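You operate a simulated robot arm through the tools that you are given. There is no shell and no other tool. Be economical: measure what you need, move in short steps, check, and stop when the job is done.

You are at the controls of a simulated robot arm. One attempt, no reset.

Task
Count the unions on the side table, then put as many of the adapters from the side table on the steel table.

It is judged by the outcome, as a careful person would: the job done as asked, and still so three seconds after it is handed in. It fails if anything else is knocked over, pushed out of place, dropped, spilled or broken.

Robot
A 7-joint arm with a two-finger parallel gripper on a trunk, on a base that drives. Base frame: it is fixed to the floor where the robot stands at the start and does not move with it; the origin is under the middle of the robot, x ahead of it, y to its left, z up. Readings come in mm, rad, newtons and seconds.
With the tool pointing down near the work surface it reaches from about 340 to 740 mm from the robot's upright axis, wherever it stands. Its first joint turns from -2.007 to 2.007 rad. Places, roughly: steel table [-1000, -1600, 800]. Payload 3.91 kg.
The TCP is the grasp point between the finger pads, 30 mm short of the fingertips. In the tool frame z runs along the fingers and y along their closing line. Largest opening 110 mm; finger width 20, thickness 10; the body of the gripper, 48 by 112 mm, starts 55 mm behind the TCP.
Orientation is that of the tool frame in the base frame, as [roll, pitch, yaw] about the fixed x, y, z axes, in that order (R = Rz(yaw) Ry(pitch) Rx(roll)). With the fingers straight down and closing along the base's y, the tool's x points along the base's -x, its y along +y and its z along -z.

Tools
- The arm moves only by the tool drive_tool. Its argument "moves" is a list of rows, each a list of 7 numbers: the gripper command, from -1 (shut) to 1 (fully open), values between in proportion, then the shift along the tool's x, y, z in mm, then the turn, a rotation vector about the tool's x, y, z in rad. In form: [[fingers, x, y, z, rx, ry, rz], ...]. A call has 1 to 20 rows; each row shifts and turns the commanded pose from where the row before left it, along the tool's axes as they then stand. Rows are played at 5 a second. More than 50 mm and 0.15 rad between two rows, or a gripper value outside its range, and nothing of the call is played. A pose out of reach is approached as far as the arm can. The call stops where the force on the tool passes 40 N (or 10 N more than at its start, if that is more) or the arm is blocked; 0.2 s more then pass. Each finger travels about 108 mm/s and halts on what it meets, pressing with about 21 N; the grip force reading is that of the motor and also rises with nothing between the fingers. The clock runs only during rows and for 0.2 s after the last one: add rows that do not move to give the fingers time. The reply holds the time, the measured pose of the TCP, the force on the tool along the base axes, the opening and the grip force, in the units named above and with some noise.
- Cameras (640 x 400 px; columns grow to the right, rows downward): "scene" is now at [21, 174.3, 1630.4]; the picture's right is [0.30, -0.95, 0.00], its down [-0.73, -0.23, -0.64] and it looks along [0.61, 0.19, -0.77] (base axes); focal length 278 px, centre (320, 200). "wrist" rides on the gripper at [72, 17, -103] in the tool frame; the picture's right is [-0.23, 0.97, 0.00], its down [-0.76, -0.18, -0.62] and it looks along [-0.61, -0.14, 0.78] (tool axes); focal length 222 px, centre (320, 200). There is no depth. A picture from a camera that has moved, and an enlarged one, comes with that camera's place and axes in the base frame and with its lens. The place of the scene camera against the robot may be out by one fixed shift of up to 12 mm in any direction.
- grab_frame(camera): a new picture of that camera. No time passes.
- move_column(by): slides the trunk up (or, below 0, down) by that many mm; the arm and the scene camera ride with it, the base frame stays. It gives what a move gives, with no picture.
- base_move(legs): drives the robot by 1 to 6 legs, each [ahead, turn to the left] in mm and rad, along the robot's own axes; the way and the turn of a leg run together, so that a leg with both is an arc; at most 1500 mm and 3.142 rad a leg. The arm and the cameras ride along, it lands a little off, and it stops where it bumps. It gives what a move gives.
- head_to(pan, tilt): turns the head with the scene camera to pan (to the left, within 2.705 rad either way) and tilt (down, from -0.506 to 1.204), counted from straight ahead of the robot. It gives what a move gives.
- close_up(camera, box): a new picture of the part [left, top, right, bottom] of that camera's present view, enlarged. No time passes.
- job_done(): hands the job in; it is judged then, once.

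Work in short steps. Places have to be worked out from the pictures, the camera data and where the tool is seen: move nearer, look again, correct. Check each grasp and each placing, and mend what went wrong. You have 165 turns and 112 pictures in all, those below and enlarged ones among them. Open the gripper and draw the arm clear of the work before you hand the job in, unless the task says otherwise; then end with one line.

The tools are called after "Request:" as name(argument=value, ...) on one line, values as JSON. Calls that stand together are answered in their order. drive_tool: Moves the arm, as the interface text tells. Its arguments: {"type":"object","properties":{"moves":{"type":"array","items":{"type":"array","items":{"type":"number"}}}},"required":["moves"]} The other tools are called the same way: move_column (by) slides the trunk up or down; base_move (legs) drives the base; head_to (pan, tilt) turns the head that bears the scene camera; grab_frame (camera) takes a picture; close_up (camera, box) takes an enlarged picture of a part of a camera's view; job_done () hands the job in.

At the start:

```text
clock: 0.0
eef_pos: [387.1, 304.1, 1105.3]
tool_rot: [3.141, 0.001, -3.136]
force: [0.7, -0.5, -0.6]
width: 110.0
gripper_force: 0.1
trunk travel left (down, up): [-750.0, 240.0]
robot x, y, heading: [0.5, 0.6, 0.0]
head pan, tilt: [0.302, 0.878]
```

scene: 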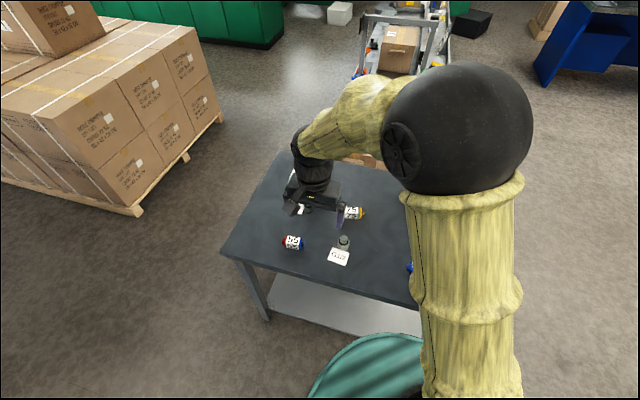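
wrist: 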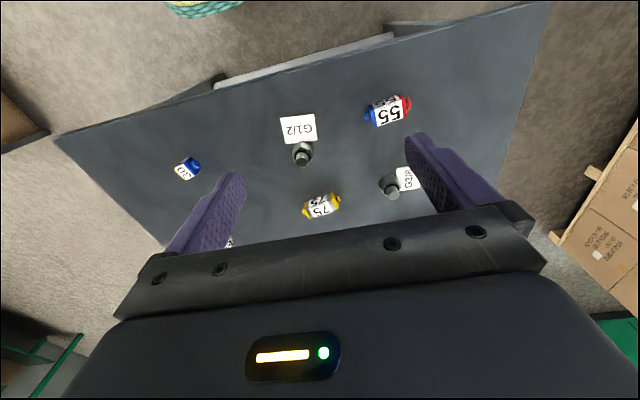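

The wrist view shows several fittings with tags on the side table. I take enlarged pictures to identify them.

Request:
close_up(camera="wrist", box=[140, 80, 300, 260])

Request:
close_up(camera="wrist", box=[270, 80, 430, 230])

Request:
close_up(camera="scene", box=[220, 140, 420, 340])

```text
2.22 times, centred on (220, 170) of wrist
camera zoom: at [312.5, 321.0, 1209.5], right [0.22, 0.98, 0.0], down [0.76, -0.17, 0.62], along [0.61, -0.14, -0.78], focal length 494 px, centre (542, 267)
```

zoom: 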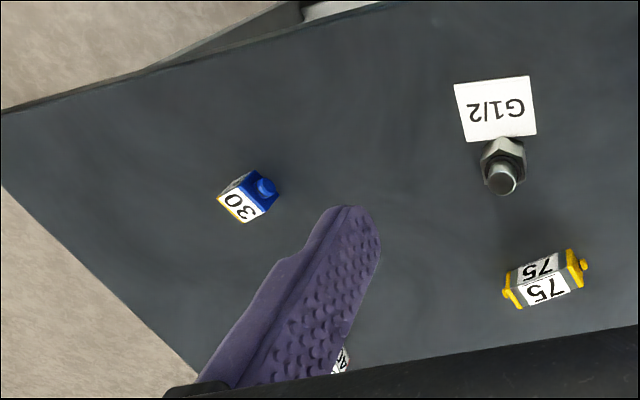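

```text
2.67 times, centred on (350, 155) of wrist
camera zoom: at [312.5, 321.0, 1209.5], right [0.22, 0.98, 0.0], down [0.76, -0.17, 0.62], along [0.61, -0.14, -0.78], focal length 592 px, centre (240, 320)
```

zoom: 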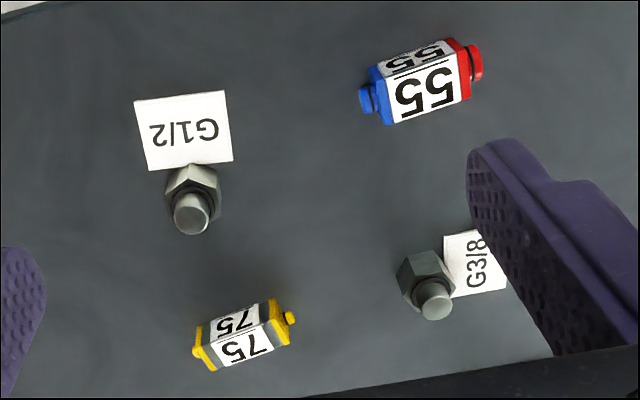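

```text
2.00 times, centred on (320, 240) of scene
camera zoom: at [21.0, 174.3, 1630.4], right [0.3, -0.95, 0.0], down [-0.73, -0.23, -0.64], along [0.61, 0.19, -0.77], focal length 556 px, centre (320, 120)
```

zoom: 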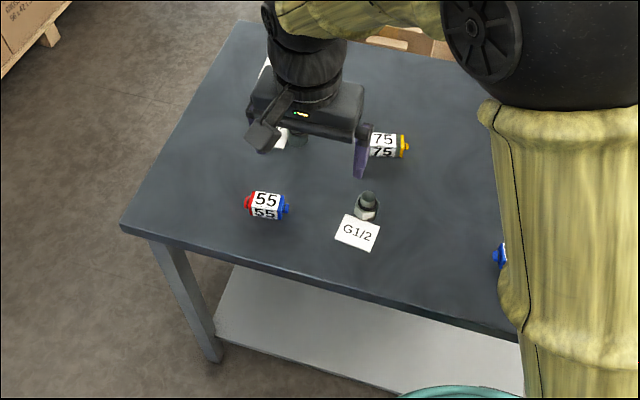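

There are hex fittings with G-thread tags and coloured couplers. What counts as a union or an adapter isn't stated yet, so I look around the room.

Request:
head_to(pan=-0.5, tilt=0.6)

Request:
grab_frame(camera="scene")

Request:
head_to(pan=-2.1, tilt=0.6)

Request:
grab_frame(camera="scene")

Request:
head_to(pan=0.5, tilt=0.2)

Request:
grab_frame(camera="scene")

```text
clock: 1.1
eef_pos: [386.0, 303.6, 1105.6]
tool_rot: [3.14, 0.0, -3.136]
force: [-0.5, -0.2, 0.0]
width: 110.1
gripper_force: 0.0
trunk travel left (down, up): [-750.0, 240.0]
robot x, y, heading: [2.8, -2.0, -0.005]
head pan, tilt: [-0.499, 0.6]
```

```text
106 pictures are left
camera scene: at [25.4, 109.3, 1653.5], right [-0.48, -0.88, 0.0], down [-0.5, 0.27, -0.82], along [0.72, -0.39, -0.57], focal length 278 px, centre (320, 200)
```

scene: 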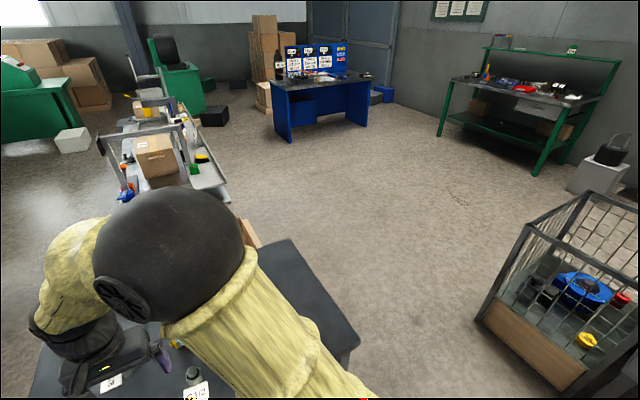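

```text
clock: 2.8
eef_pos: [385.5, 303.7, 1106.0]
tool_rot: [-3.14, -0.001, -3.135]
force: [0.3, -0.4, 0.0]
width: 110.1
gripper_force: 0.0
trunk travel left (down, up): [-750.0, 240.0]
robot x, y, heading: [-1.9, -0.1, -0.004]
head pan, tilt: [-2.1, 0.6]
```

```text
105 pictures are left
camera scene: at [-96.8, 75.1, 1653.5], right [-0.86, 0.5, 0.0], down [0.28, 0.49, -0.83], along [-0.42, -0.71, -0.56], focal length 278 px, centre (320, 200)
```

scene: 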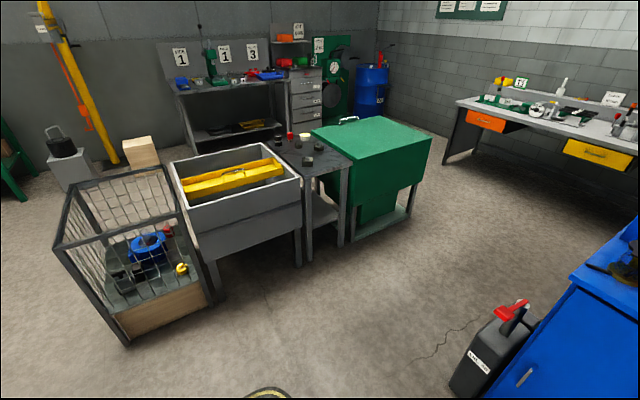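

```text
clock: 5.1
eef_pos: [386.1, 304.1, 1105.7]
tool_rot: [-3.14, 0.001, -3.134]
force: [0.2, -0.6, -0.5]
width: 110.0
gripper_force: 0.1
trunk travel left (down, up): [-750.0, 240.0]
robot x, y, heading: [0.6, 0.4, 0.001]
head pan, tilt: [0.499, 0.201]
```

```text
104 pictures are left
camera scene: at [29.6, 196.1, 1690.3], right [0.48, -0.88, 0.0], down [-0.18, -0.1, -0.98], along [0.86, 0.47, -0.2], focal length 278 px, centre (320, 200)
```

scene: 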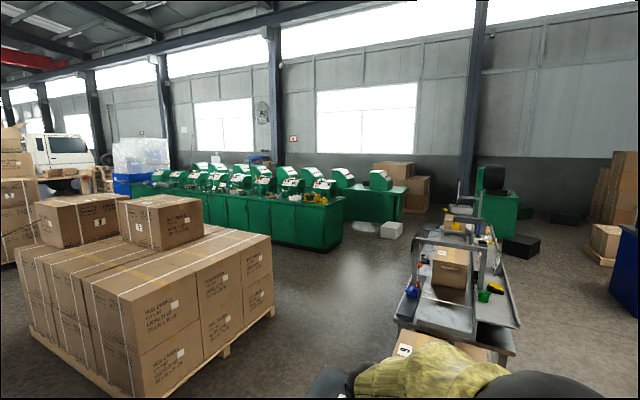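

The small dark table in the middle of the second picture matches the steel table; I zoom in on it, and on the blue bench with the notices, for a legend.

Request:
head_to(pan=-2.1, tilt=0.5)

Request:
close_up(camera="scene", box=[250, 130, 370, 240])

Request:
close_up(camera="scene", box=[160, 50, 340, 150])

Request:
head_to(pan=-0.5, tilt=0.4)

Request:
close_up(camera="scene", box=[260, 70, 390, 170])

```text
clock: 7.5
eef_pos: [385.8, 303.3, 1105.0]
tool_rot: [3.141, 0.0, -3.135]
force: [-0.2, -0.3, -0.2]
width: 109.8
gripper_force: 0.1
trunk travel left (down, up): [-750.0, 240.0]
robot x, y, heading: [3.0, -0.7, -0.0]
head pan, tilt: [-2.1, 0.499]
```

```text
3.64 times, centred on (310, 185) of scene
camera zoom: at [-98.1, 72.9, 1662.6], right [-0.86, 0.5, 0.0], down [0.24, 0.41, -0.88], along [-0.44, -0.76, -0.48], focal length 1011 px, centre (356, 254)
```

zoom: 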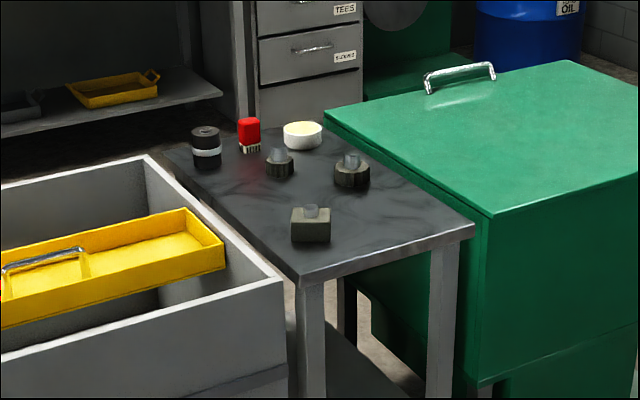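

```text
3.56 times, centred on (250, 100) of scene
camera zoom: at [-98.1, 72.9, 1662.6], right [-0.86, 0.5, 0.0], down [0.24, 0.41, -0.88], along [-0.44, -0.76, -0.48], focal length 989 px, centre (569, 556)
```

zoom: 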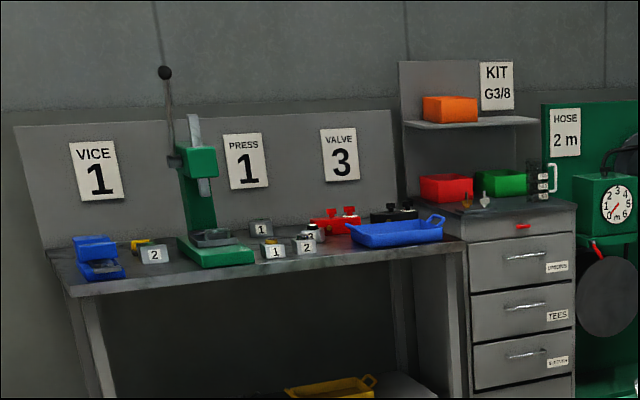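

```text
clock: 9.1
eef_pos: [386.6, 304.2, 1107.2]
tool_rot: [-3.141, -0.001, -3.135]
force: [0.2, 0.6, -0.3]
width: 110.0
gripper_force: 0.1
trunk travel left (down, up): [-750.0, 240.0]
robot x, y, heading: [2.0, 1.1, 0.003]
head pan, tilt: [-0.499, 0.4]
```

```text
4.00 times, centred on (325, 120) of scene
camera zoom: at [29.0, 107.1, 1671.7], right [-0.48, -0.88, 0.0], down [-0.34, 0.19, -0.92], along [0.81, -0.44, -0.39], focal length 1112 px, centre (300, 520)
```

zoom: 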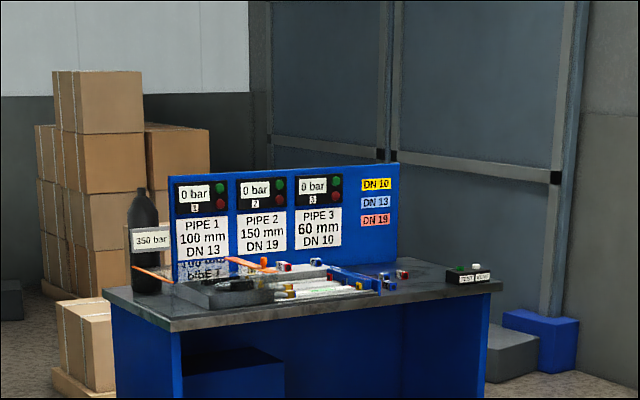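

The bench shows a colour code (DN10 yellow, DN13 blue, DN19 red). I look for a legend about unions and adapters on the notice boards and the drawer labels.

Request:
head_to(pan=-1.1, tilt=0.2)

Request:
grab_frame(camera="scene")

Request:
head_to(pan=-2.6, tilt=0.3)

Request:
grab_frame(camera="scene")

Request:
head_to(pan=2.0, tilt=0.3)

Request:
grab_frame(camera="scene")

```text
clock: 10.1
eef_pos: [385.4, 303.9, 1105.2]
tool_rot: [-3.141, 0.0, -3.133]
force: [-0.1, -0.2, 0.5]
width: 110.2
gripper_force: 0.1
trunk travel left (down, up): [-750.0, 240.0]
robot x, y, heading: [-0.0, -3.1, 0.002]
head pan, tilt: [-1.1, 0.201]
```

```text
100 pictures are left
camera scene: at [-9.9, 68.5, 1690.3], right [-0.89, -0.45, 0.0], down [-0.09, 0.18, -0.98], along [0.45, -0.87, -0.2], focal length 278 px, centre (320, 200)
```

scene: 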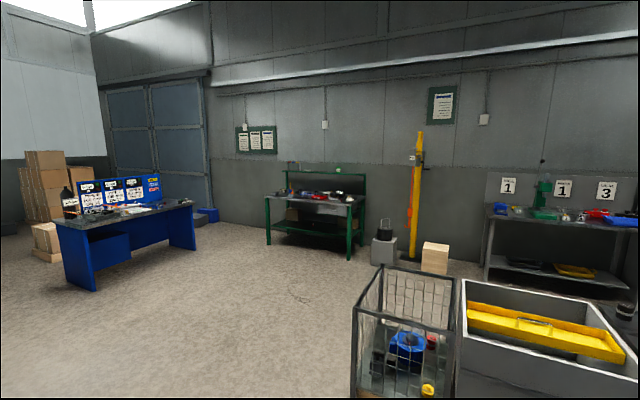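

```text
clock: 11.7
eef_pos: [385.7, 304.7, 1105.9]
tool_rot: [3.141, 0.0, -3.134]
force: [-0.1, 0.4, 0.1]
width: 110.1
gripper_force: 0.0
trunk travel left (down, up): [-750.0, 240.0]
robot x, y, heading: [-3.5, 1.5, -0.001]
head pan, tilt: [-2.601, 0.3]
```

```text
99 pictures are left
camera scene: at [-132.3, 103.3, 1681.0], right [-0.52, 0.86, 0.0], down [0.25, 0.15, -0.96], along [-0.82, -0.49, -0.3], focal length 278 px, centre (320, 200)
```

scene: 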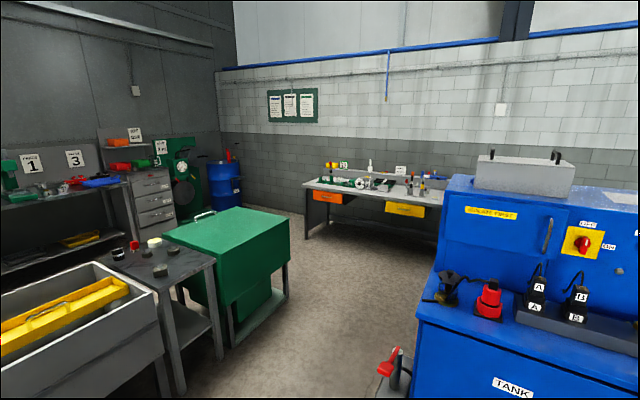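

```text
clock: 15.4
eef_pos: [386.2, 305.0, 1106.2]
tool_rot: [-3.139, 0.001, -3.134]
force: [0.4, -0.5, 0.6]
width: 109.9
gripper_force: 0.0
trunk travel left (down, up): [-750.0, 240.0]
robot x, y, heading: [-1.1, 1.3, 0.001]
head pan, tilt: [2.0, 0.3]
```

```text
98 pictures are left
camera scene: at [-91.1, 236.4, 1681.0], right [0.91, 0.42, 0.0], down [0.12, -0.27, -0.96], along [-0.4, 0.87, -0.3], focal length 278 px, centre (320, 200)
```

scene: 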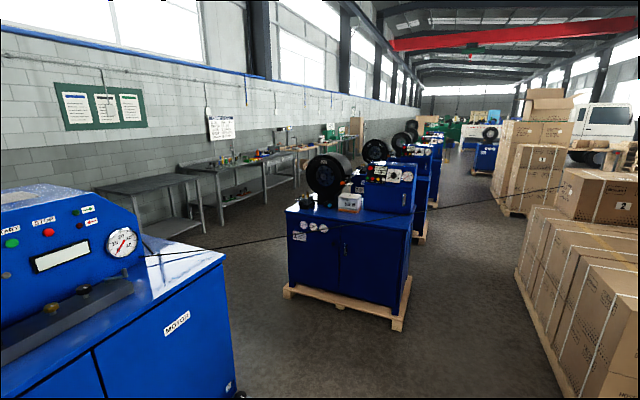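

Several notice boards are visible; I enlarge the ones in this view and then the others.

Request:
close_up(camera="scene", box=[50, 75, 250, 150])

Request:
head_to(pan=-2.6, tilt=0.3)

Request:
close_up(camera="scene", box=[260, 80, 330, 130])

Request:
close_up(camera="scene", box=[100, 120, 240, 230])

Request:
close_up(camera="scene", box=[295, 150, 455, 240])

Request:
head_to(pan=-1.1, tilt=0.2)

Request:
close_up(camera="scene", box=[230, 80, 460, 230])

```text
3.20 times, centred on (150, 112) of scene
camera zoom: at [-91.1, 236.4, 1681.0], right [0.91, 0.42, 0.0], down [0.12, -0.27, -0.96], along [-0.4, 0.87, -0.3], focal length 890 px, centre (864, 480)
```

zoom: 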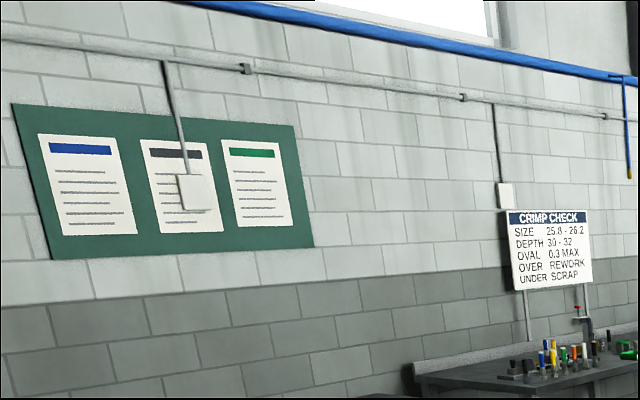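

```text
clock: 19.1
eef_pos: [385.5, 305.4, 1105.4]
tool_rot: [-3.14, -0.001, -3.134]
force: [0.1, 0.2, -0.4]
width: 110.0
gripper_force: 0.0
trunk travel left (down, up): [-750.0, 240.0]
robot x, y, heading: [-2.8, -2.2, 0.001]
head pan, tilt: [-2.601, 0.3]
```

```text
8.00 times, centred on (295, 105) of scene
camera zoom: at [-132.3, 103.4, 1681.0], right [-0.52, 0.86, 0.0], down [0.25, 0.15, -0.96], along [-0.82, -0.49, -0.3], focal length 2225 px, centre (520, 960)
```

zoom: 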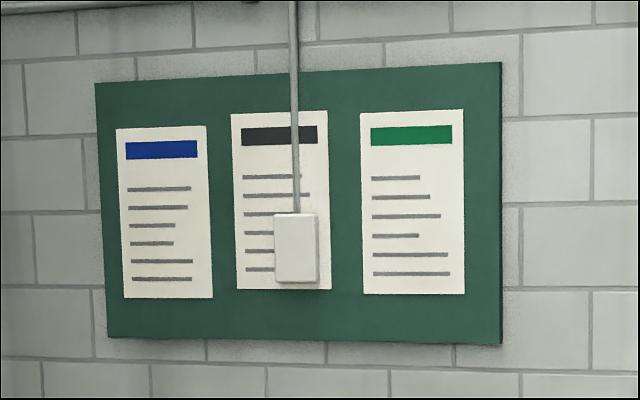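

```text
3.64 times, centred on (170, 175) of scene
camera zoom: at [-132.3, 103.4, 1681.0], right [-0.52, 0.86, 0.0], down [0.25, 0.15, -0.96], along [-0.82, -0.49, -0.3], focal length 1011 px, centre (866, 291)
```

zoom: 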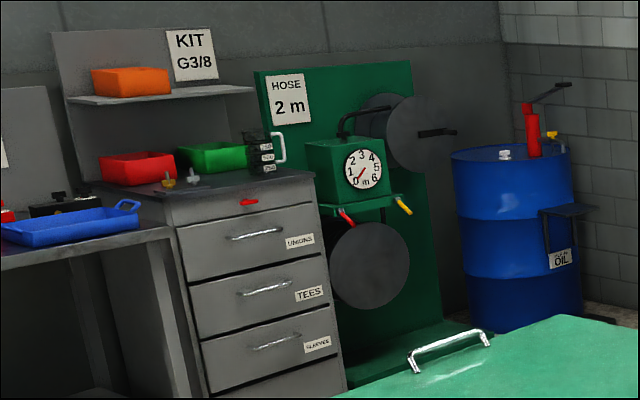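

```text
4.00 times, centred on (375, 195) of scene
camera zoom: at [-132.3, 103.4, 1681.0], right [-0.52, 0.86, 0.0], down [0.25, 0.15, -0.96], along [-0.82, -0.49, -0.3], focal length 1112 px, centre (100, 220)
```

zoom: 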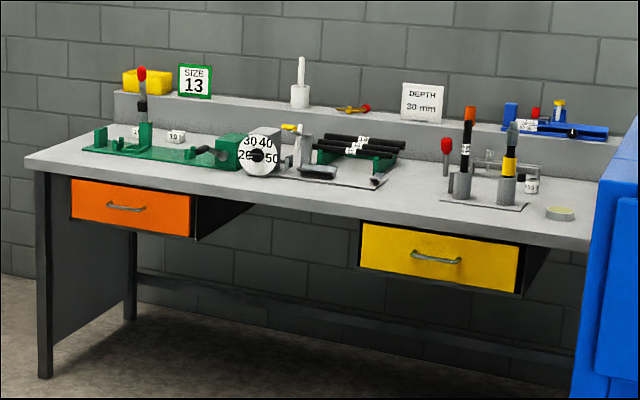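

```text
clock: 20.7
eef_pos: [386.1, 305.2, 1105.4]
tool_rot: [-3.142, -0.001, -3.134]
force: [0.2, 0.1, 0.3]
width: 110.0
gripper_force: 0.1
trunk travel left (down, up): [-750.0, 240.0]
robot x, y, heading: [0.8, -0.7, 0.002]
head pan, tilt: [-1.1, 0.201]
```

```text
2.67 times, centred on (345, 155) of scene
camera zoom: at [-10.0, 68.4, 1690.3], right [-0.89, -0.45, 0.0], down [-0.09, 0.18, -0.98], along [0.44, -0.87, -0.2], focal length 742 px, centre (253, 320)
```

zoom: 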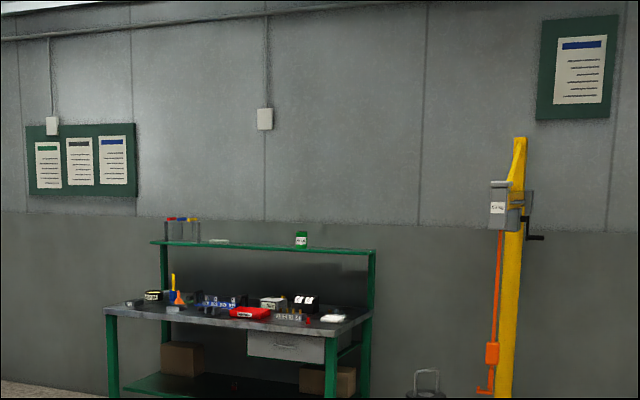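

No legend besides the DN colour code and drawer labels. I now raise the trunk and survey the whole side table.

Request:
move_column(by=230)

Request:
grab_frame(camera="wrist")

Request:
head_to(pan=0.0, tilt=1.1)

Request:
grab_frame(camera="scene")

```text
clock: 23.1
eef_pos: [385.5, 304.1, 1336.2]
tool_rot: [3.141, 0.001, -3.135]
force: [0.2, -0.3, -0.6]
width: 110.0
gripper_force: 0.1
trunk travel left (down, up): [-980.0, 10.0]
robot x, y, heading: [-1.0, 0.4, -0.0]
head pan, tilt: [-1.1, 0.201]
```

```text
92 pictures are left
camera wrist: at [312.5, 321.1, 1439.5], right [0.22, 0.98, 0.0], down [0.76, -0.17, 0.62], along [0.61, -0.14, -0.78], focal length 222 px, centre (320, 200)
```

wrist: 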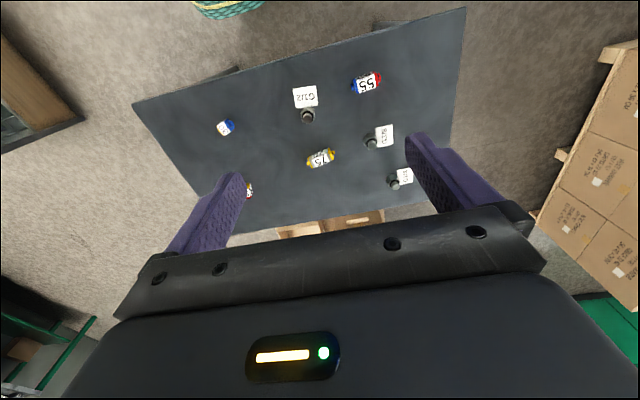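

```text
clock: 24.4
eef_pos: [386.6, 304.9, 1336.4]
tool_rot: [3.141, 0.0, -3.133]
force: [-0.4, -0.6, -0.3]
width: 110.0
gripper_force: 0.1
trunk travel left (down, up): [-980.0, 10.0]
robot x, y, heading: [-1.9, 1.8, 0.004]
head pan, tilt: [0.0, 1.1]
```

```text
91 pictures are left
camera scene: at [11.0, 151.4, 1844.9], right [0.0, -1.0, 0.0], down [-0.89, 0.0, -0.45], along [0.45, 0.0, -0.89], focal length 278 px, centre (320, 200)
```

scene: 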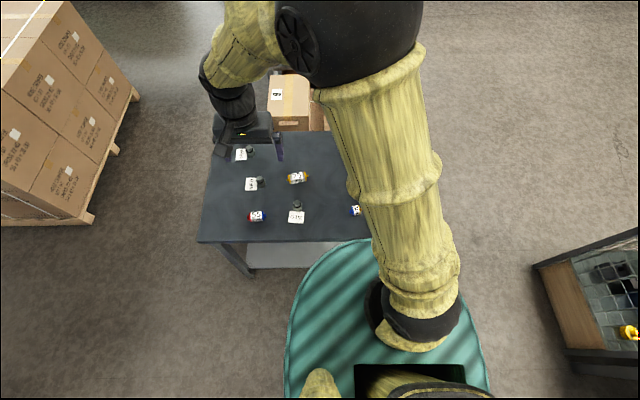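

Seven fittings are visible: three tagged hex ones and four coloured ones. I zoom on the coloured and the tagged ones.

Request:
close_up(camera="wrist", box=[200, 100, 280, 210])

Request:
close_up(camera="wrist", box=[285, 60, 425, 195])

Request:
close_up(camera="scene", box=[195, 130, 370, 240])

```text
3.64 times, centred on (240, 155) of wrist
camera zoom: at [312.5, 321.0, 1439.6], right [0.22, 0.98, 0.0], down [0.76, -0.17, 0.62], along [0.61, -0.14, -0.78], focal length 808 px, centre (611, 364)
```

zoom: 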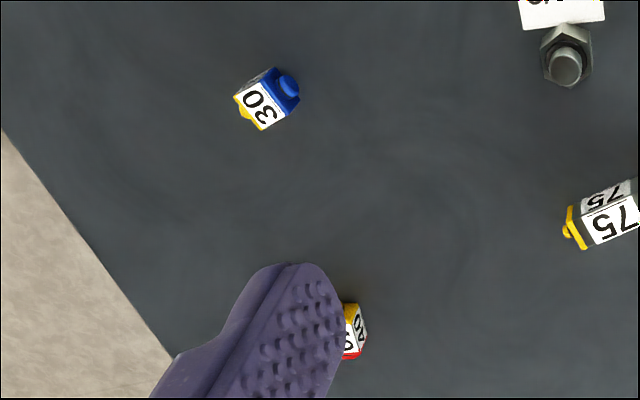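

```text
2.96 times, centred on (355, 128) of wrist
camera zoom: at [312.5, 321.0, 1439.6], right [0.22, 0.98, 0.0], down [0.76, -0.17, 0.62], along [0.61, -0.14, -0.78], focal length 658 px, centre (216, 415)
```

zoom: 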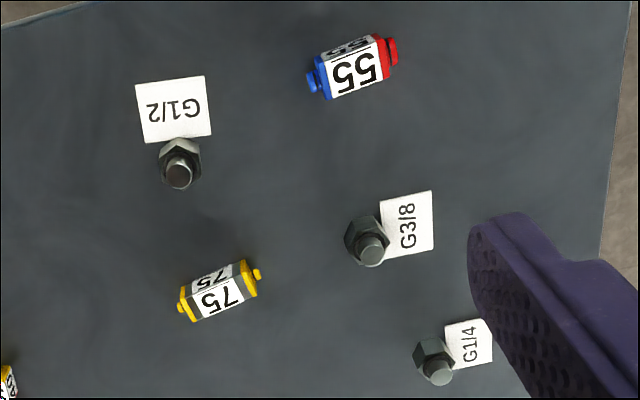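

```text
3.64 times, centred on (282, 185) of scene
camera zoom: at [11.0, 151.4, 1844.9], right [0.0, -1.0, 0.0], down [-0.89, 0.0, -0.45], along [0.45, 0.0, -0.89], focal length 1011 px, centre (456, 254)
```

zoom: 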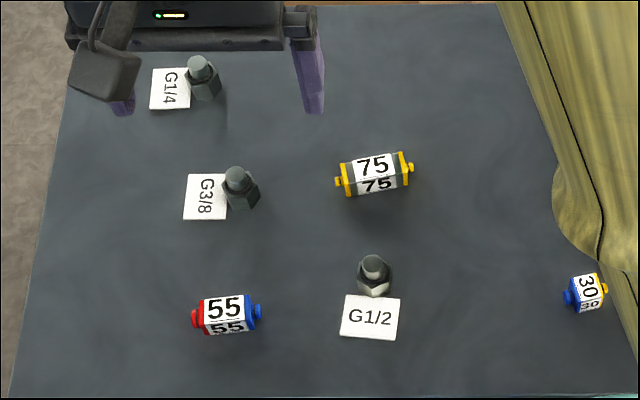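

So far: 75 has two yellow ends, 55 red/blue, 30 blue/yellow, 40 yellow/red, plus three hex pieces. I move the arm back to clear the view and look for hidden objects and details.

Request:
drive_tool(moves=[[1, 0, 50, 0, 0, 0, 0], [1, 0, 50, 0, 0, 0, 0], [1, 0, 50, 0, 0, 0, 0], [1, 0, 50, 0, 0, 0, 0], [1, 0, 0, 0, 0, 0, 0]])

Request:
grab_frame(camera="scene")

Request:
grab_frame(camera="wrist")

```text
clock: 25.6
eef_pos: [383.2, 503.0, 1334.8]
tool_rot: [-3.141, -0.001, -3.134]
force: [0.1, -0.4, 0.0]
width: 109.9
gripper_force: 0.1
trunk travel left (down, up): [-980.0, 10.0]
robot x, y, heading: [1.3, -5.3, -0.001]
head pan, tilt: [0.0, 1.1]
```

```text
87 pictures are left
camera scene: at [10.8, 149.3, 1845.1], right [0.0, -1.0, 0.0], down [-0.89, 0.0, -0.45], along [0.45, 0.0, -0.89], focal length 278 px, centre (320, 200)
```

scene: 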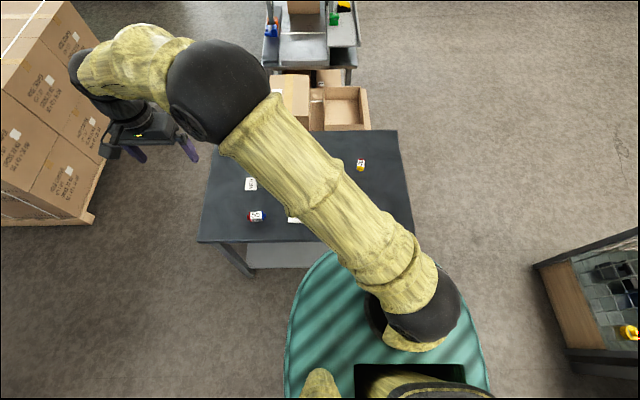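

```text
86 pictures are left
camera wrist: at [310.1, 519.0, 1438.8], right [0.22, 0.98, 0.0], down [0.76, -0.17, 0.62], along [0.61, -0.14, -0.78], focal length 222 px, centre (320, 200)
```

wrist: 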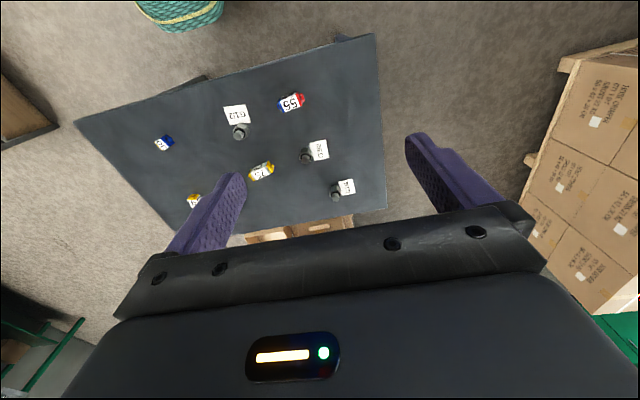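

The whole top is now seen: seven fittings. I zoom on the fourth coloured one and on the hex fittings to settle their kinds.

Request:
close_up(camera="scene", box=[340, 150, 380, 180])

Request:
close_up(camera="wrist", box=[215, 85, 365, 205])

```text
13.33 times, centred on (360, 165) of scene
camera zoom: at [10.8, 149.3, 1845.1], right [0.0, -1.0, 0.0], down [-0.89, 0.0, -0.45], along [0.45, 0.0, -0.89], focal length 3708 px, centre (-213, 667)
```

zoom: 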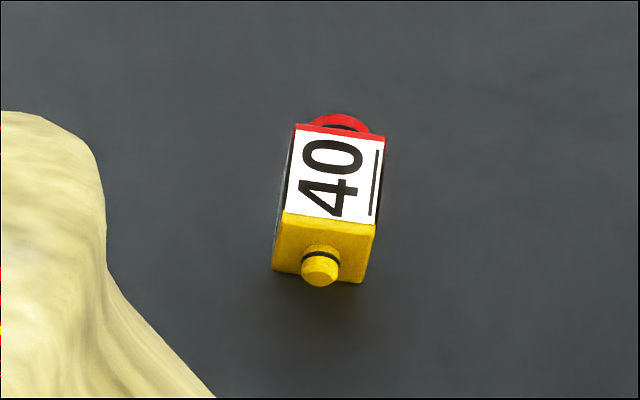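

```text
3.33 times, centred on (290, 145) of wrist
camera zoom: at [310.1, 519.0, 1438.8], right [0.22, 0.98, 0.0], down [0.76, -0.17, 0.62], along [0.61, -0.14, -0.78], focal length 740 px, centre (420, 383)
```

zoom: 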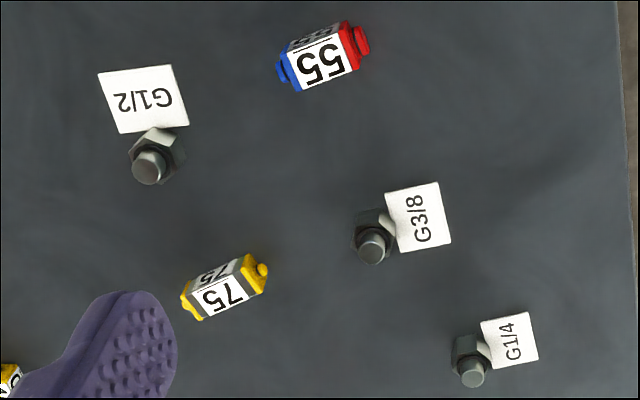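

Close-ups are sharp even at high magnification, so I zoom far into the benches to learn what this shop calls unions and adapters.

Request:
head_to(pan=-2.3, tilt=0.4)

Request:
grab_frame(camera="scene")

```text
clock: 27.8
eef_pos: [383.8, 504.6, 1334.7]
tool_rot: [3.141, 0.001, -3.134]
force: [0.4, 0.1, 0.3]
width: 109.8
gripper_force: 0.0
trunk travel left (down, up): [-980.0, 10.0]
robot x, y, heading: [1.3, 1.2, 0.002]
head pan, tilt: [-2.3, 0.4]
```

```text
83 pictures are left
camera scene: at [-113.9, 82.5, 1901.8], right [-0.75, 0.67, 0.0], down [0.26, 0.29, -0.92], along [-0.61, -0.69, -0.39], focal length 278 px, centre (320, 200)
```

scene: 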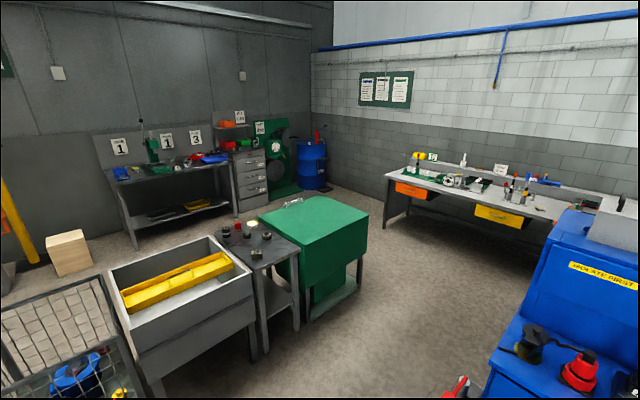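

Zoom on the steel table, the drawers, and the press bench.

Request:
close_up(camera="scene", box=[210, 215, 290, 265])

Request:
close_up(camera="scene", box=[215, 105, 275, 150])

Request:
close_up(camera="scene", box=[225, 145, 275, 215])

Request:
close_up(camera="scene", box=[105, 140, 235, 185])

```text
8.00 times, centred on (250, 240) of scene
camera zoom: at [-113.9, 82.5, 1901.8], right [-0.75, 0.67, 0.0], down [0.26, 0.29, -0.92], along [-0.61, -0.69, -0.39], focal length 2225 px, centre (880, -120)
```

zoom: 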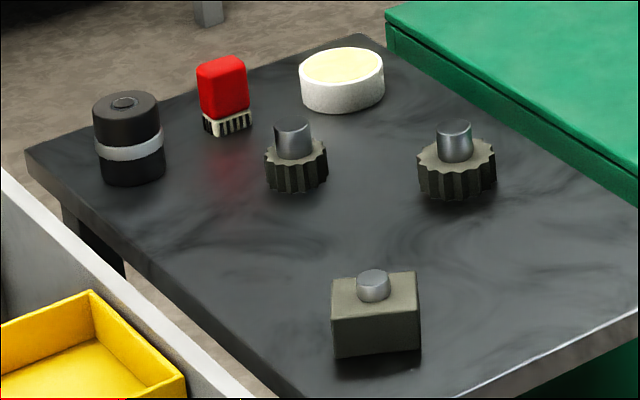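

```text
8.89 times, centred on (245, 128) of scene
camera zoom: at [-113.9, 82.5, 1901.8], right [-0.75, 0.67, 0.0], down [0.26, 0.29, -0.92], along [-0.61, -0.69, -0.39], focal length 2472 px, centre (987, 844)
```

zoom: 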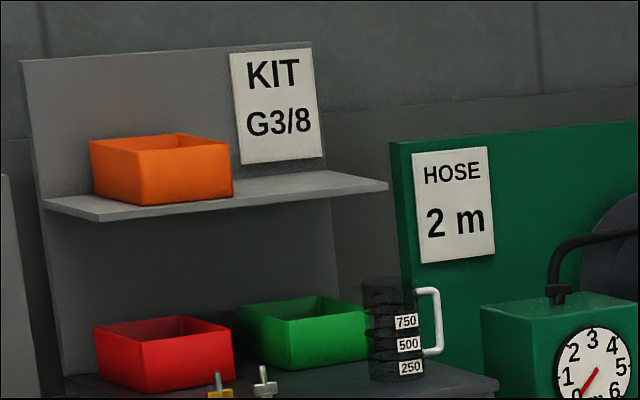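

```text
5.71 times, centred on (250, 180) of scene
camera zoom: at [-113.9, 82.5, 1901.8], right [-0.75, 0.67, 0.0], down [0.26, 0.29, -0.92], along [-0.61, -0.69, -0.39], focal length 1589 px, centre (720, 314)
```

zoom: 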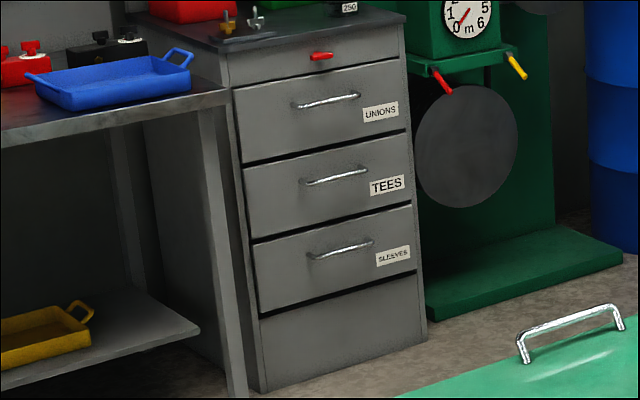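

```text
4.92 times, centred on (170, 162) of scene
camera zoom: at [-113.9, 82.5, 1901.8], right [-0.75, 0.67, 0.0], down [0.26, 0.29, -0.92], along [-0.61, -0.69, -0.39], focal length 1369 px, centre (1058, 385)
```

zoom: 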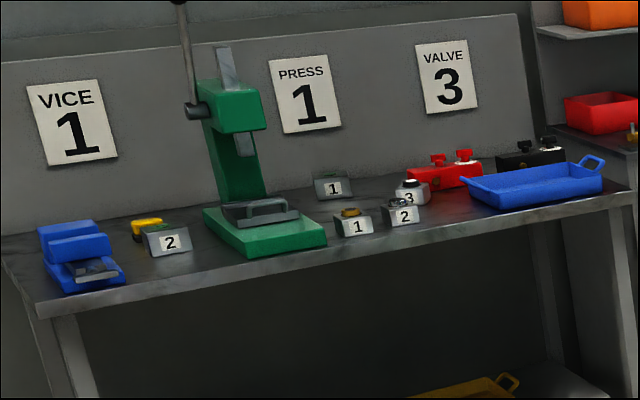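

The shop keeps "unions" in a drawer beside a "KIT G3/8" sign, which hints at G-sized parts. I check the blue and green benches for the coloured parts' naming.

Request:
head_to(pan=-0.75, tilt=0.3)

Request:
grab_frame(camera="scene")

```text
clock: 29.4
eef_pos: [382.8, 504.0, 1332.9]
tool_rot: [-3.141, -0.001, -3.135]
force: [0.4, 0.1, -0.5]
width: 110.0
gripper_force: 0.1
trunk travel left (down, up): [-980.0, 10.0]
robot x, y, heading: [3.0, -4.2, 0.003]
head pan, tilt: [-0.75, 0.3]
```

```text
78 pictures are left
camera scene: at [16.0, 87.9, 1911.0], right [-0.68, -0.73, 0.0], down [-0.22, 0.2, -0.96], along [0.7, -0.65, -0.3], focal length 278 px, centre (320, 200)
```

scene: 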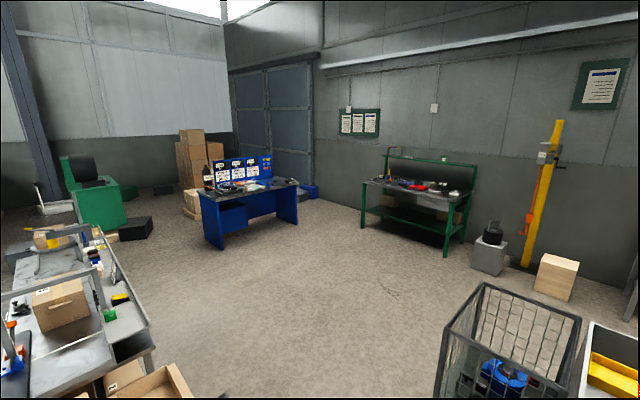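

Zoom into both benches.

Request:
close_up(camera="scene", box=[200, 150, 305, 210])

Request:
close_up(camera="scene", box=[360, 145, 475, 215])

Request:
close_up(camera="scene", box=[0, 220, 200, 400])

```text
6.10 times, centred on (252, 180) of scene
camera zoom: at [16.0, 87.9, 1911.0], right [-0.68, -0.73, 0.0], down [-0.22, 0.2, -0.96], along [0.7, -0.65, -0.3], focal length 1695 px, centre (731, 322)
```

zoom: 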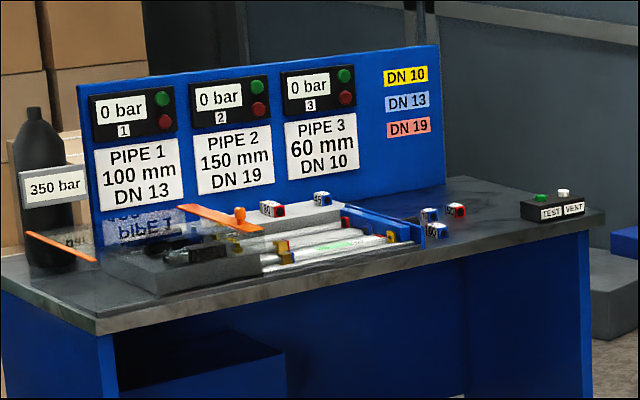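

```text
5.57 times, centred on (418, 180) of scene
camera zoom: at [16.0, 87.9, 1911.0], right [-0.68, -0.73, 0.0], down [-0.22, 0.2, -0.96], along [0.7, -0.65, -0.3], focal length 1548 px, centre (-223, 311)
```

zoom: 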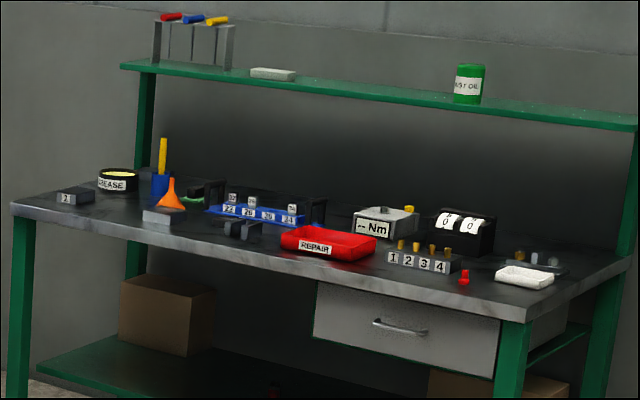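

```text
2.22 times, centred on (100, 310) of scene
camera zoom: at [16.0, 87.9, 1911.0], right [-0.68, -0.73, 0.0], down [-0.22, 0.2, -0.96], along [0.7, -0.65, -0.3], focal length 618 px, centre (809, -44)
```

zoom: 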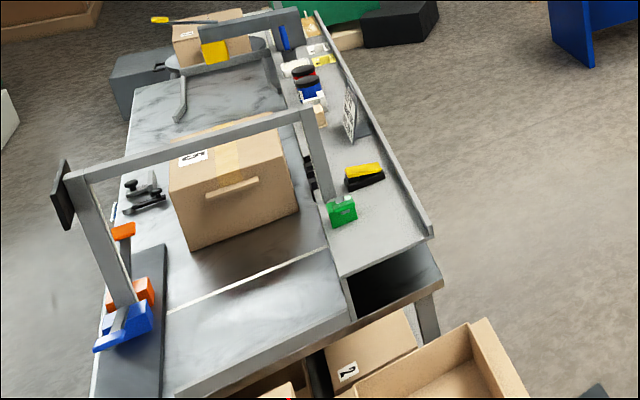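

The pipe bench holds more coloured pieces; I zoom in to see whether same-colour ones are there.

Request:
close_up(camera="scene", box=[225, 180, 280, 200])

Request:
head_to(pan=-2.2, tilt=0.4)

Request:
grab_frame(camera="scene")

```text
11.64 times, centred on (252, 190) of scene
camera zoom: at [16.0, 87.9, 1911.0], right [-0.68, -0.73, 0.0], down [-0.22, 0.2, -0.96], along [0.7, -0.65, -0.3], focal length 3236 px, centre (1106, 316)
```

zoom: 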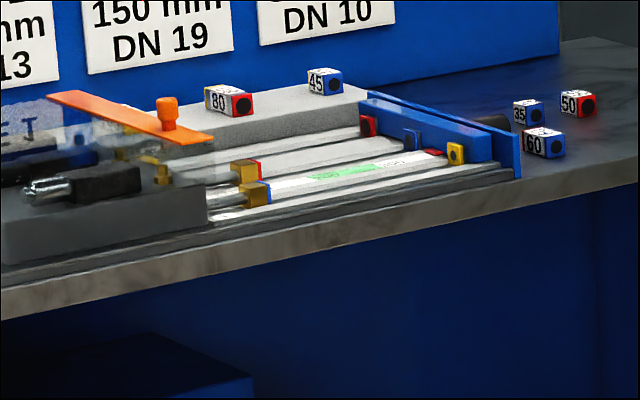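

```text
clock: 30.9
eef_pos: [383.7, 503.9, 1334.3]
tool_rot: [3.141, -0.001, -3.136]
force: [-0.3, -0.4, -0.1]
width: 110.1
gripper_force: 0.1
trunk travel left (down, up): [-980.0, 10.0]
robot x, y, heading: [1.3, -0.3, -0.001]
head pan, tilt: [-2.201, 0.4]
```

```text
73 pictures are left
camera scene: at [-106.7, 76.7, 1901.8], right [-0.81, 0.59, 0.0], down [0.23, 0.31, -0.92], along [-0.54, -0.74, -0.39], focal length 278 px, centre (320, 200)
```

scene: 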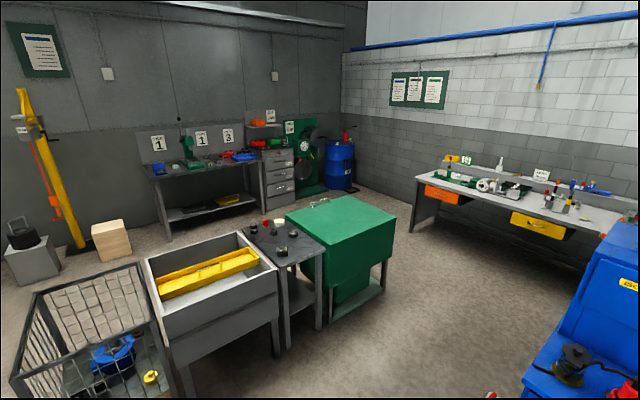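

My judgement: the hex G‑sized fittings (tags G1/2, G3/8, G1/4, matching the UNIONS/KIT G3/8 naming) are the unions: 3. The coloured DN‑to‑DN pieces are the adapters; 55, 30 and 40 join different sizes and are beyond doubt, so I'll move those three. First I lower and go above the 55, at about (459, 406).

Request:
move_column(by=-230)

Request:
drive_tool(moves=[[1, -40, -49, 0, 0, 0, 0.142], [1, 0, 0, 0, 0, 0, 0.143], [1, 0, 0, 0, 0, 0, 0.143], [1, 0, 0, 0, 0, 0, 0.143], [1, 0, 0, 0, 0, 0, 0.143], [1, 0, 0, 0, 0, 0, 0.143], [1, 0, 0, 0, 0, 0, 0.143], [1, 0, 0, 0, 0, 0, 0.143], [1, 0, 0, 0, 0, 0, 0.143], [1, 0, 0, 0, 0, 0, 0.143], [1, 0, 0, 0, 0, 0, 0.143], [1, 0, 0, 0, 0, 0, 0]])

Request:
grab_frame(camera="wrist")

```text
clock: 33.4
eef_pos: [383.6, 503.6, 1105.3]
tool_rot: [3.141, 0.0, -3.134]
force: [0.4, -0.7, -0.3]
width: 110.1
gripper_force: 0.1
trunk travel left (down, up): [-750.0, 240.0]
robot x, y, heading: [-1.4, 1.6, -0.001]
head pan, tilt: [-2.201, 0.4]
```

```text
refused: row 1 steps farther than a row can; nothing moved
```

```text
72 pictures are left
camera wrist: at [310.1, 520.3, 1208.0], right [0.22, 0.98, 0.0], down [0.76, -0.17, 0.62], along [0.61, -0.14, -0.78], focal length 222 px, centre (320, 200)
```

wrist: 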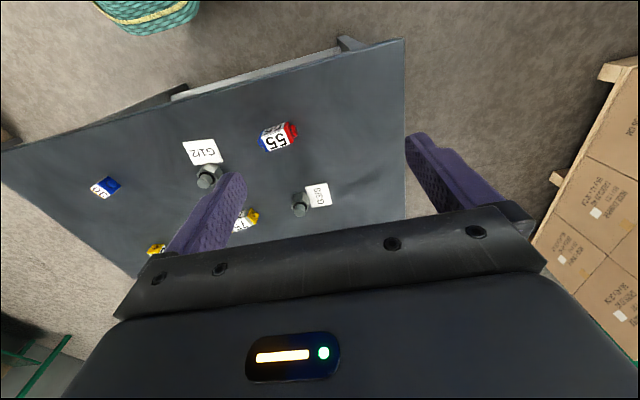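

The wrist view puts the 55 at about (453, 405), axis tilted ~0.13 rad from y. I move above it and turn the gripper to close across it.

Request:
drive_tool(moves=[[1, -23.3, -32.8, 0, 0, 0, 0], [1, -23.3, -32.8, 0, 0, 0, 0], [1, -23.3, -32.8, 0, 0, 0, 0], [1, 0, 0, 0, 0, 0, 0.144], [1, 0, 0, 0, 0, 0, 0.144], [1, 0, 0, 0, 0, 0, 0.144], [1, 0, 0, 0, 0, 0, 0.144], [1, 0, 0, 0, 0, 0, 0.144], [1, 0, 0, 0, 0, 0, 0.144], [1, 0, 0, 0, 0, 0, 0.144], [1, 0, 0, 0, 0, 0, 0.144], [1, 0, 0, 0, 0, 0, 0.144], [1, 0, 0, 0, 0, 0, 0.144], [1, 0, 0, 40, 0, 0, 0], [1, 0, 0, 40, 0, 0, 0], [1, 0, 0, 40, 0, 0, 0], [1, 0, 0, 0, 0, 0, 0]])

Request:
grab_frame(camera="wrist")

```text
clock: 37.0
eef_pos: [455.4, 403.5, 983.6]
tool_rot: [-3.141, 0.001, 1.708]
force: [0.3, -0.8, 0.4]
width: 110.3
gripper_force: 0.1
trunk travel left (down, up): [-750.0, 240.0]
robot x, y, heading: [-0.2, 0.1, -0.001]
head pan, tilt: [-2.201, 0.4]
```

```text
71 pictures are left
camera wrist: at [460.7, 478.0, 1088.1], right [1.0, -0.09, 0.0], down [-0.07, -0.78, 0.62], along [-0.06, -0.62, -0.78], focal length 222 px, centre (320, 200)
```

wrist: 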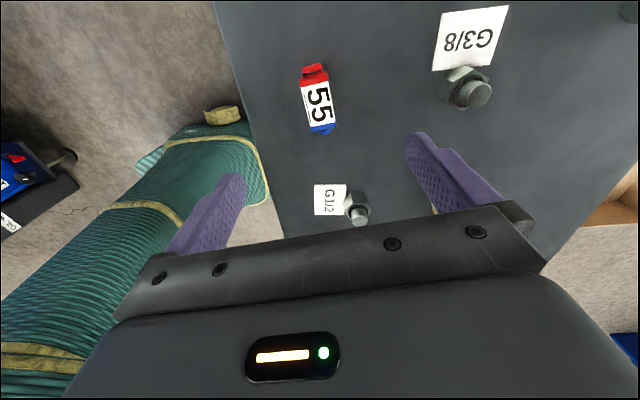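

The 55 sits at about (451, 408). I correct a little and descend to z≈860, then check.

Request:
drive_tool(moves=[[1, 4.5, -3.4, 30, 0, 0, -0.03], [1, 0, 0, 40, 0, 0, 0], [1, 0, 0, 40, 0, 0, 0], [1, 0, 0, 13, 0, 0, 0], [1, 0, 0, 0, 0, 0, 0]])

Request:
grab_frame(camera="wrist")

Request:
head_to(pan=0.4, tilt=0.9)

Request:
grab_frame(camera="scene")

```text
clock: 38.2
eef_pos: [448.4, 408.6, 861.2]
tool_rot: [3.141, 0.0, 1.74]
force: [0.1, -0.3, 0.0]
width: 109.9
gripper_force: 0.1
trunk travel left (down, up): [-750.0, 240.0]
robot x, y, heading: [0.1, 1.6, -0.003]
head pan, tilt: [-2.201, 0.4]
```

```text
70 pictures are left
camera wrist: at [454.0, 483.1, 965.1], right [1.0, -0.06, 0.0], down [-0.05, -0.78, 0.62], along [-0.04, -0.62, -0.78], focal length 222 px, centre (320, 200)
```

wrist: 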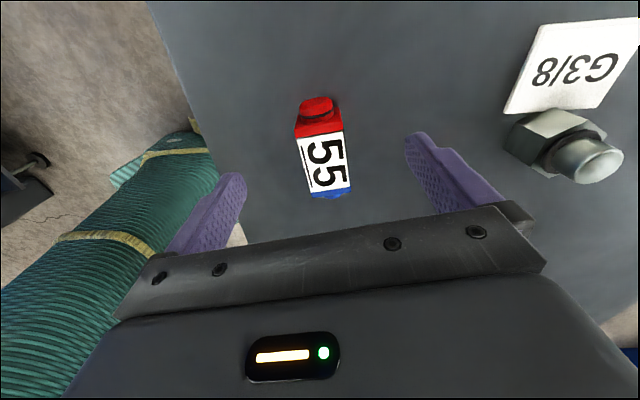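

```text
clock: 40.5
eef_pos: [450.6, 408.5, 861.6]
tool_rot: [3.141, 0.002, 1.739]
force: [0.2, 0.0, 1.0]
width: 110.3
gripper_force: 0.1
trunk travel left (down, up): [-750.0, 240.0]
robot x, y, heading: [-2.9, 1.2, -0.001]
head pan, tilt: [0.4, 0.901]
```

```text
69 pictures are left
camera scene: at [17.3, 180.9, 1628.7], right [0.39, -0.92, 0.0], down [-0.72, -0.3, -0.62], along [0.57, 0.24, -0.78], focal length 278 px, centre (320, 200)
```

scene: 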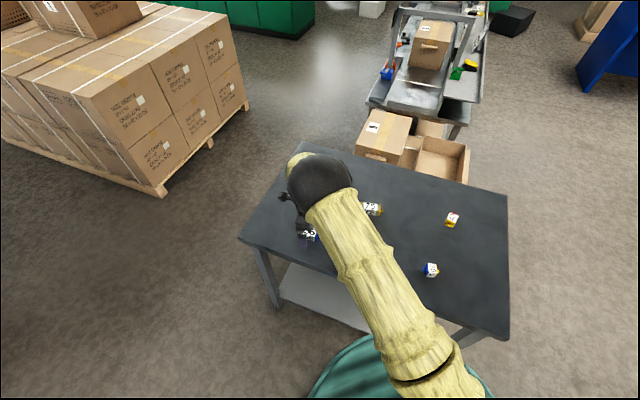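

The 55 is centred between the fingers. I lower to z≈838 and close.

Request:
drive_tool(moves=[[1, 2, 0, 12, 0, 0, 0], [1, 0, 0, 11, 0, 0, 0], [1, 0, 0, 0, 0, 0, 0], [-1, 0, 0, 0, 0, 0, 0], [-1, 0, 0, 0, 0, 0, 0], [-1, 0, 0, 0, 0, 0, 0], [-1, 0, 0, 0, 0, 0, 0]])

Request:
grab_frame(camera="wrist")

```text
clock: 42.1
eef_pos: [448.9, 411.9, 838.9]
tool_rot: [3.141, 0.0, 1.737]
force: [0.8, 1.0, 0.5]
width: 29.6
gripper_force: 20.7
trunk travel left (down, up): [-750.0, 240.0]
robot x, y, heading: [-1.7, 0.7, 0.005]
head pan, tilt: [0.4, 0.901]
```

```text
68 pictures are left
camera wrist: at [453.4, 486.3, 941.7], right [1.0, -0.06, 0.0], down [-0.05, -0.78, 0.62], along [-0.04, -0.62, -0.78], focal length 222 px, centre (320, 200)
```

wrist: 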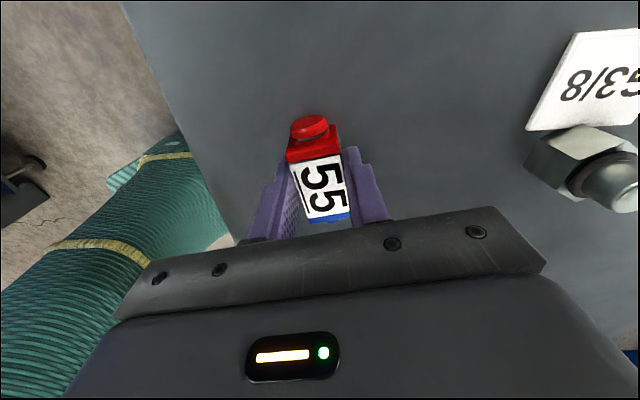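

Gripped at 29.6 mm. I lift and check the hold.

Request:
drive_tool(moves=[[-1, 0, 0, -20, 0, 0, 0], [-1, 0, 0, -40, 0, 0, 0], [-1, 0, 0, -40, 0, 0, 0], [-1, 0, 0, -40, 0, 0, 0], [-1, 0, 0, -40, 0, 0, 0], [-1, 0, 0, -40, 0, 0, 0], [-1, 0, 0, -40, 0, 0, 0], [-1, 0, 0, 0, 0, 0, 0]])

Request:
grab_frame(camera="wrist")

```text
clock: 43.9
eef_pos: [449.6, 412.8, 1099.5]
tool_rot: [3.141, 0.001, 1.74]
force: [0.2, 0.0, -3.3]
width: 29.8
gripper_force: 21.0
trunk travel left (down, up): [-750.0, 240.0]
robot x, y, heading: [0.6, -0.2, -0.006]
head pan, tilt: [0.4, 0.901]
```

```text
67 pictures are left
camera wrist: at [453.4, 487.2, 1203.6], right [1.0, -0.06, 0.0], down [-0.05, -0.78, 0.62], along [-0.04, -0.62, -0.78], focal length 222 px, centre (320, 200)
```

wrist: 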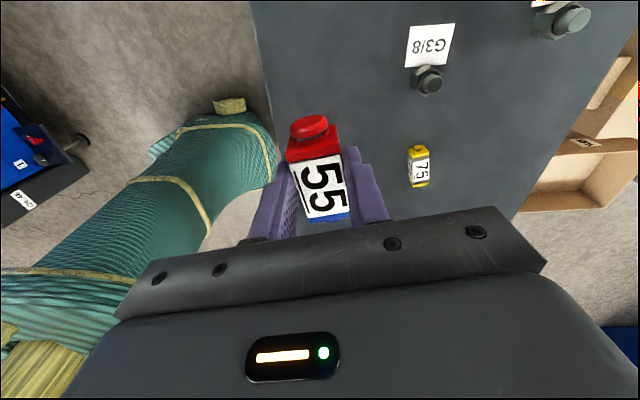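

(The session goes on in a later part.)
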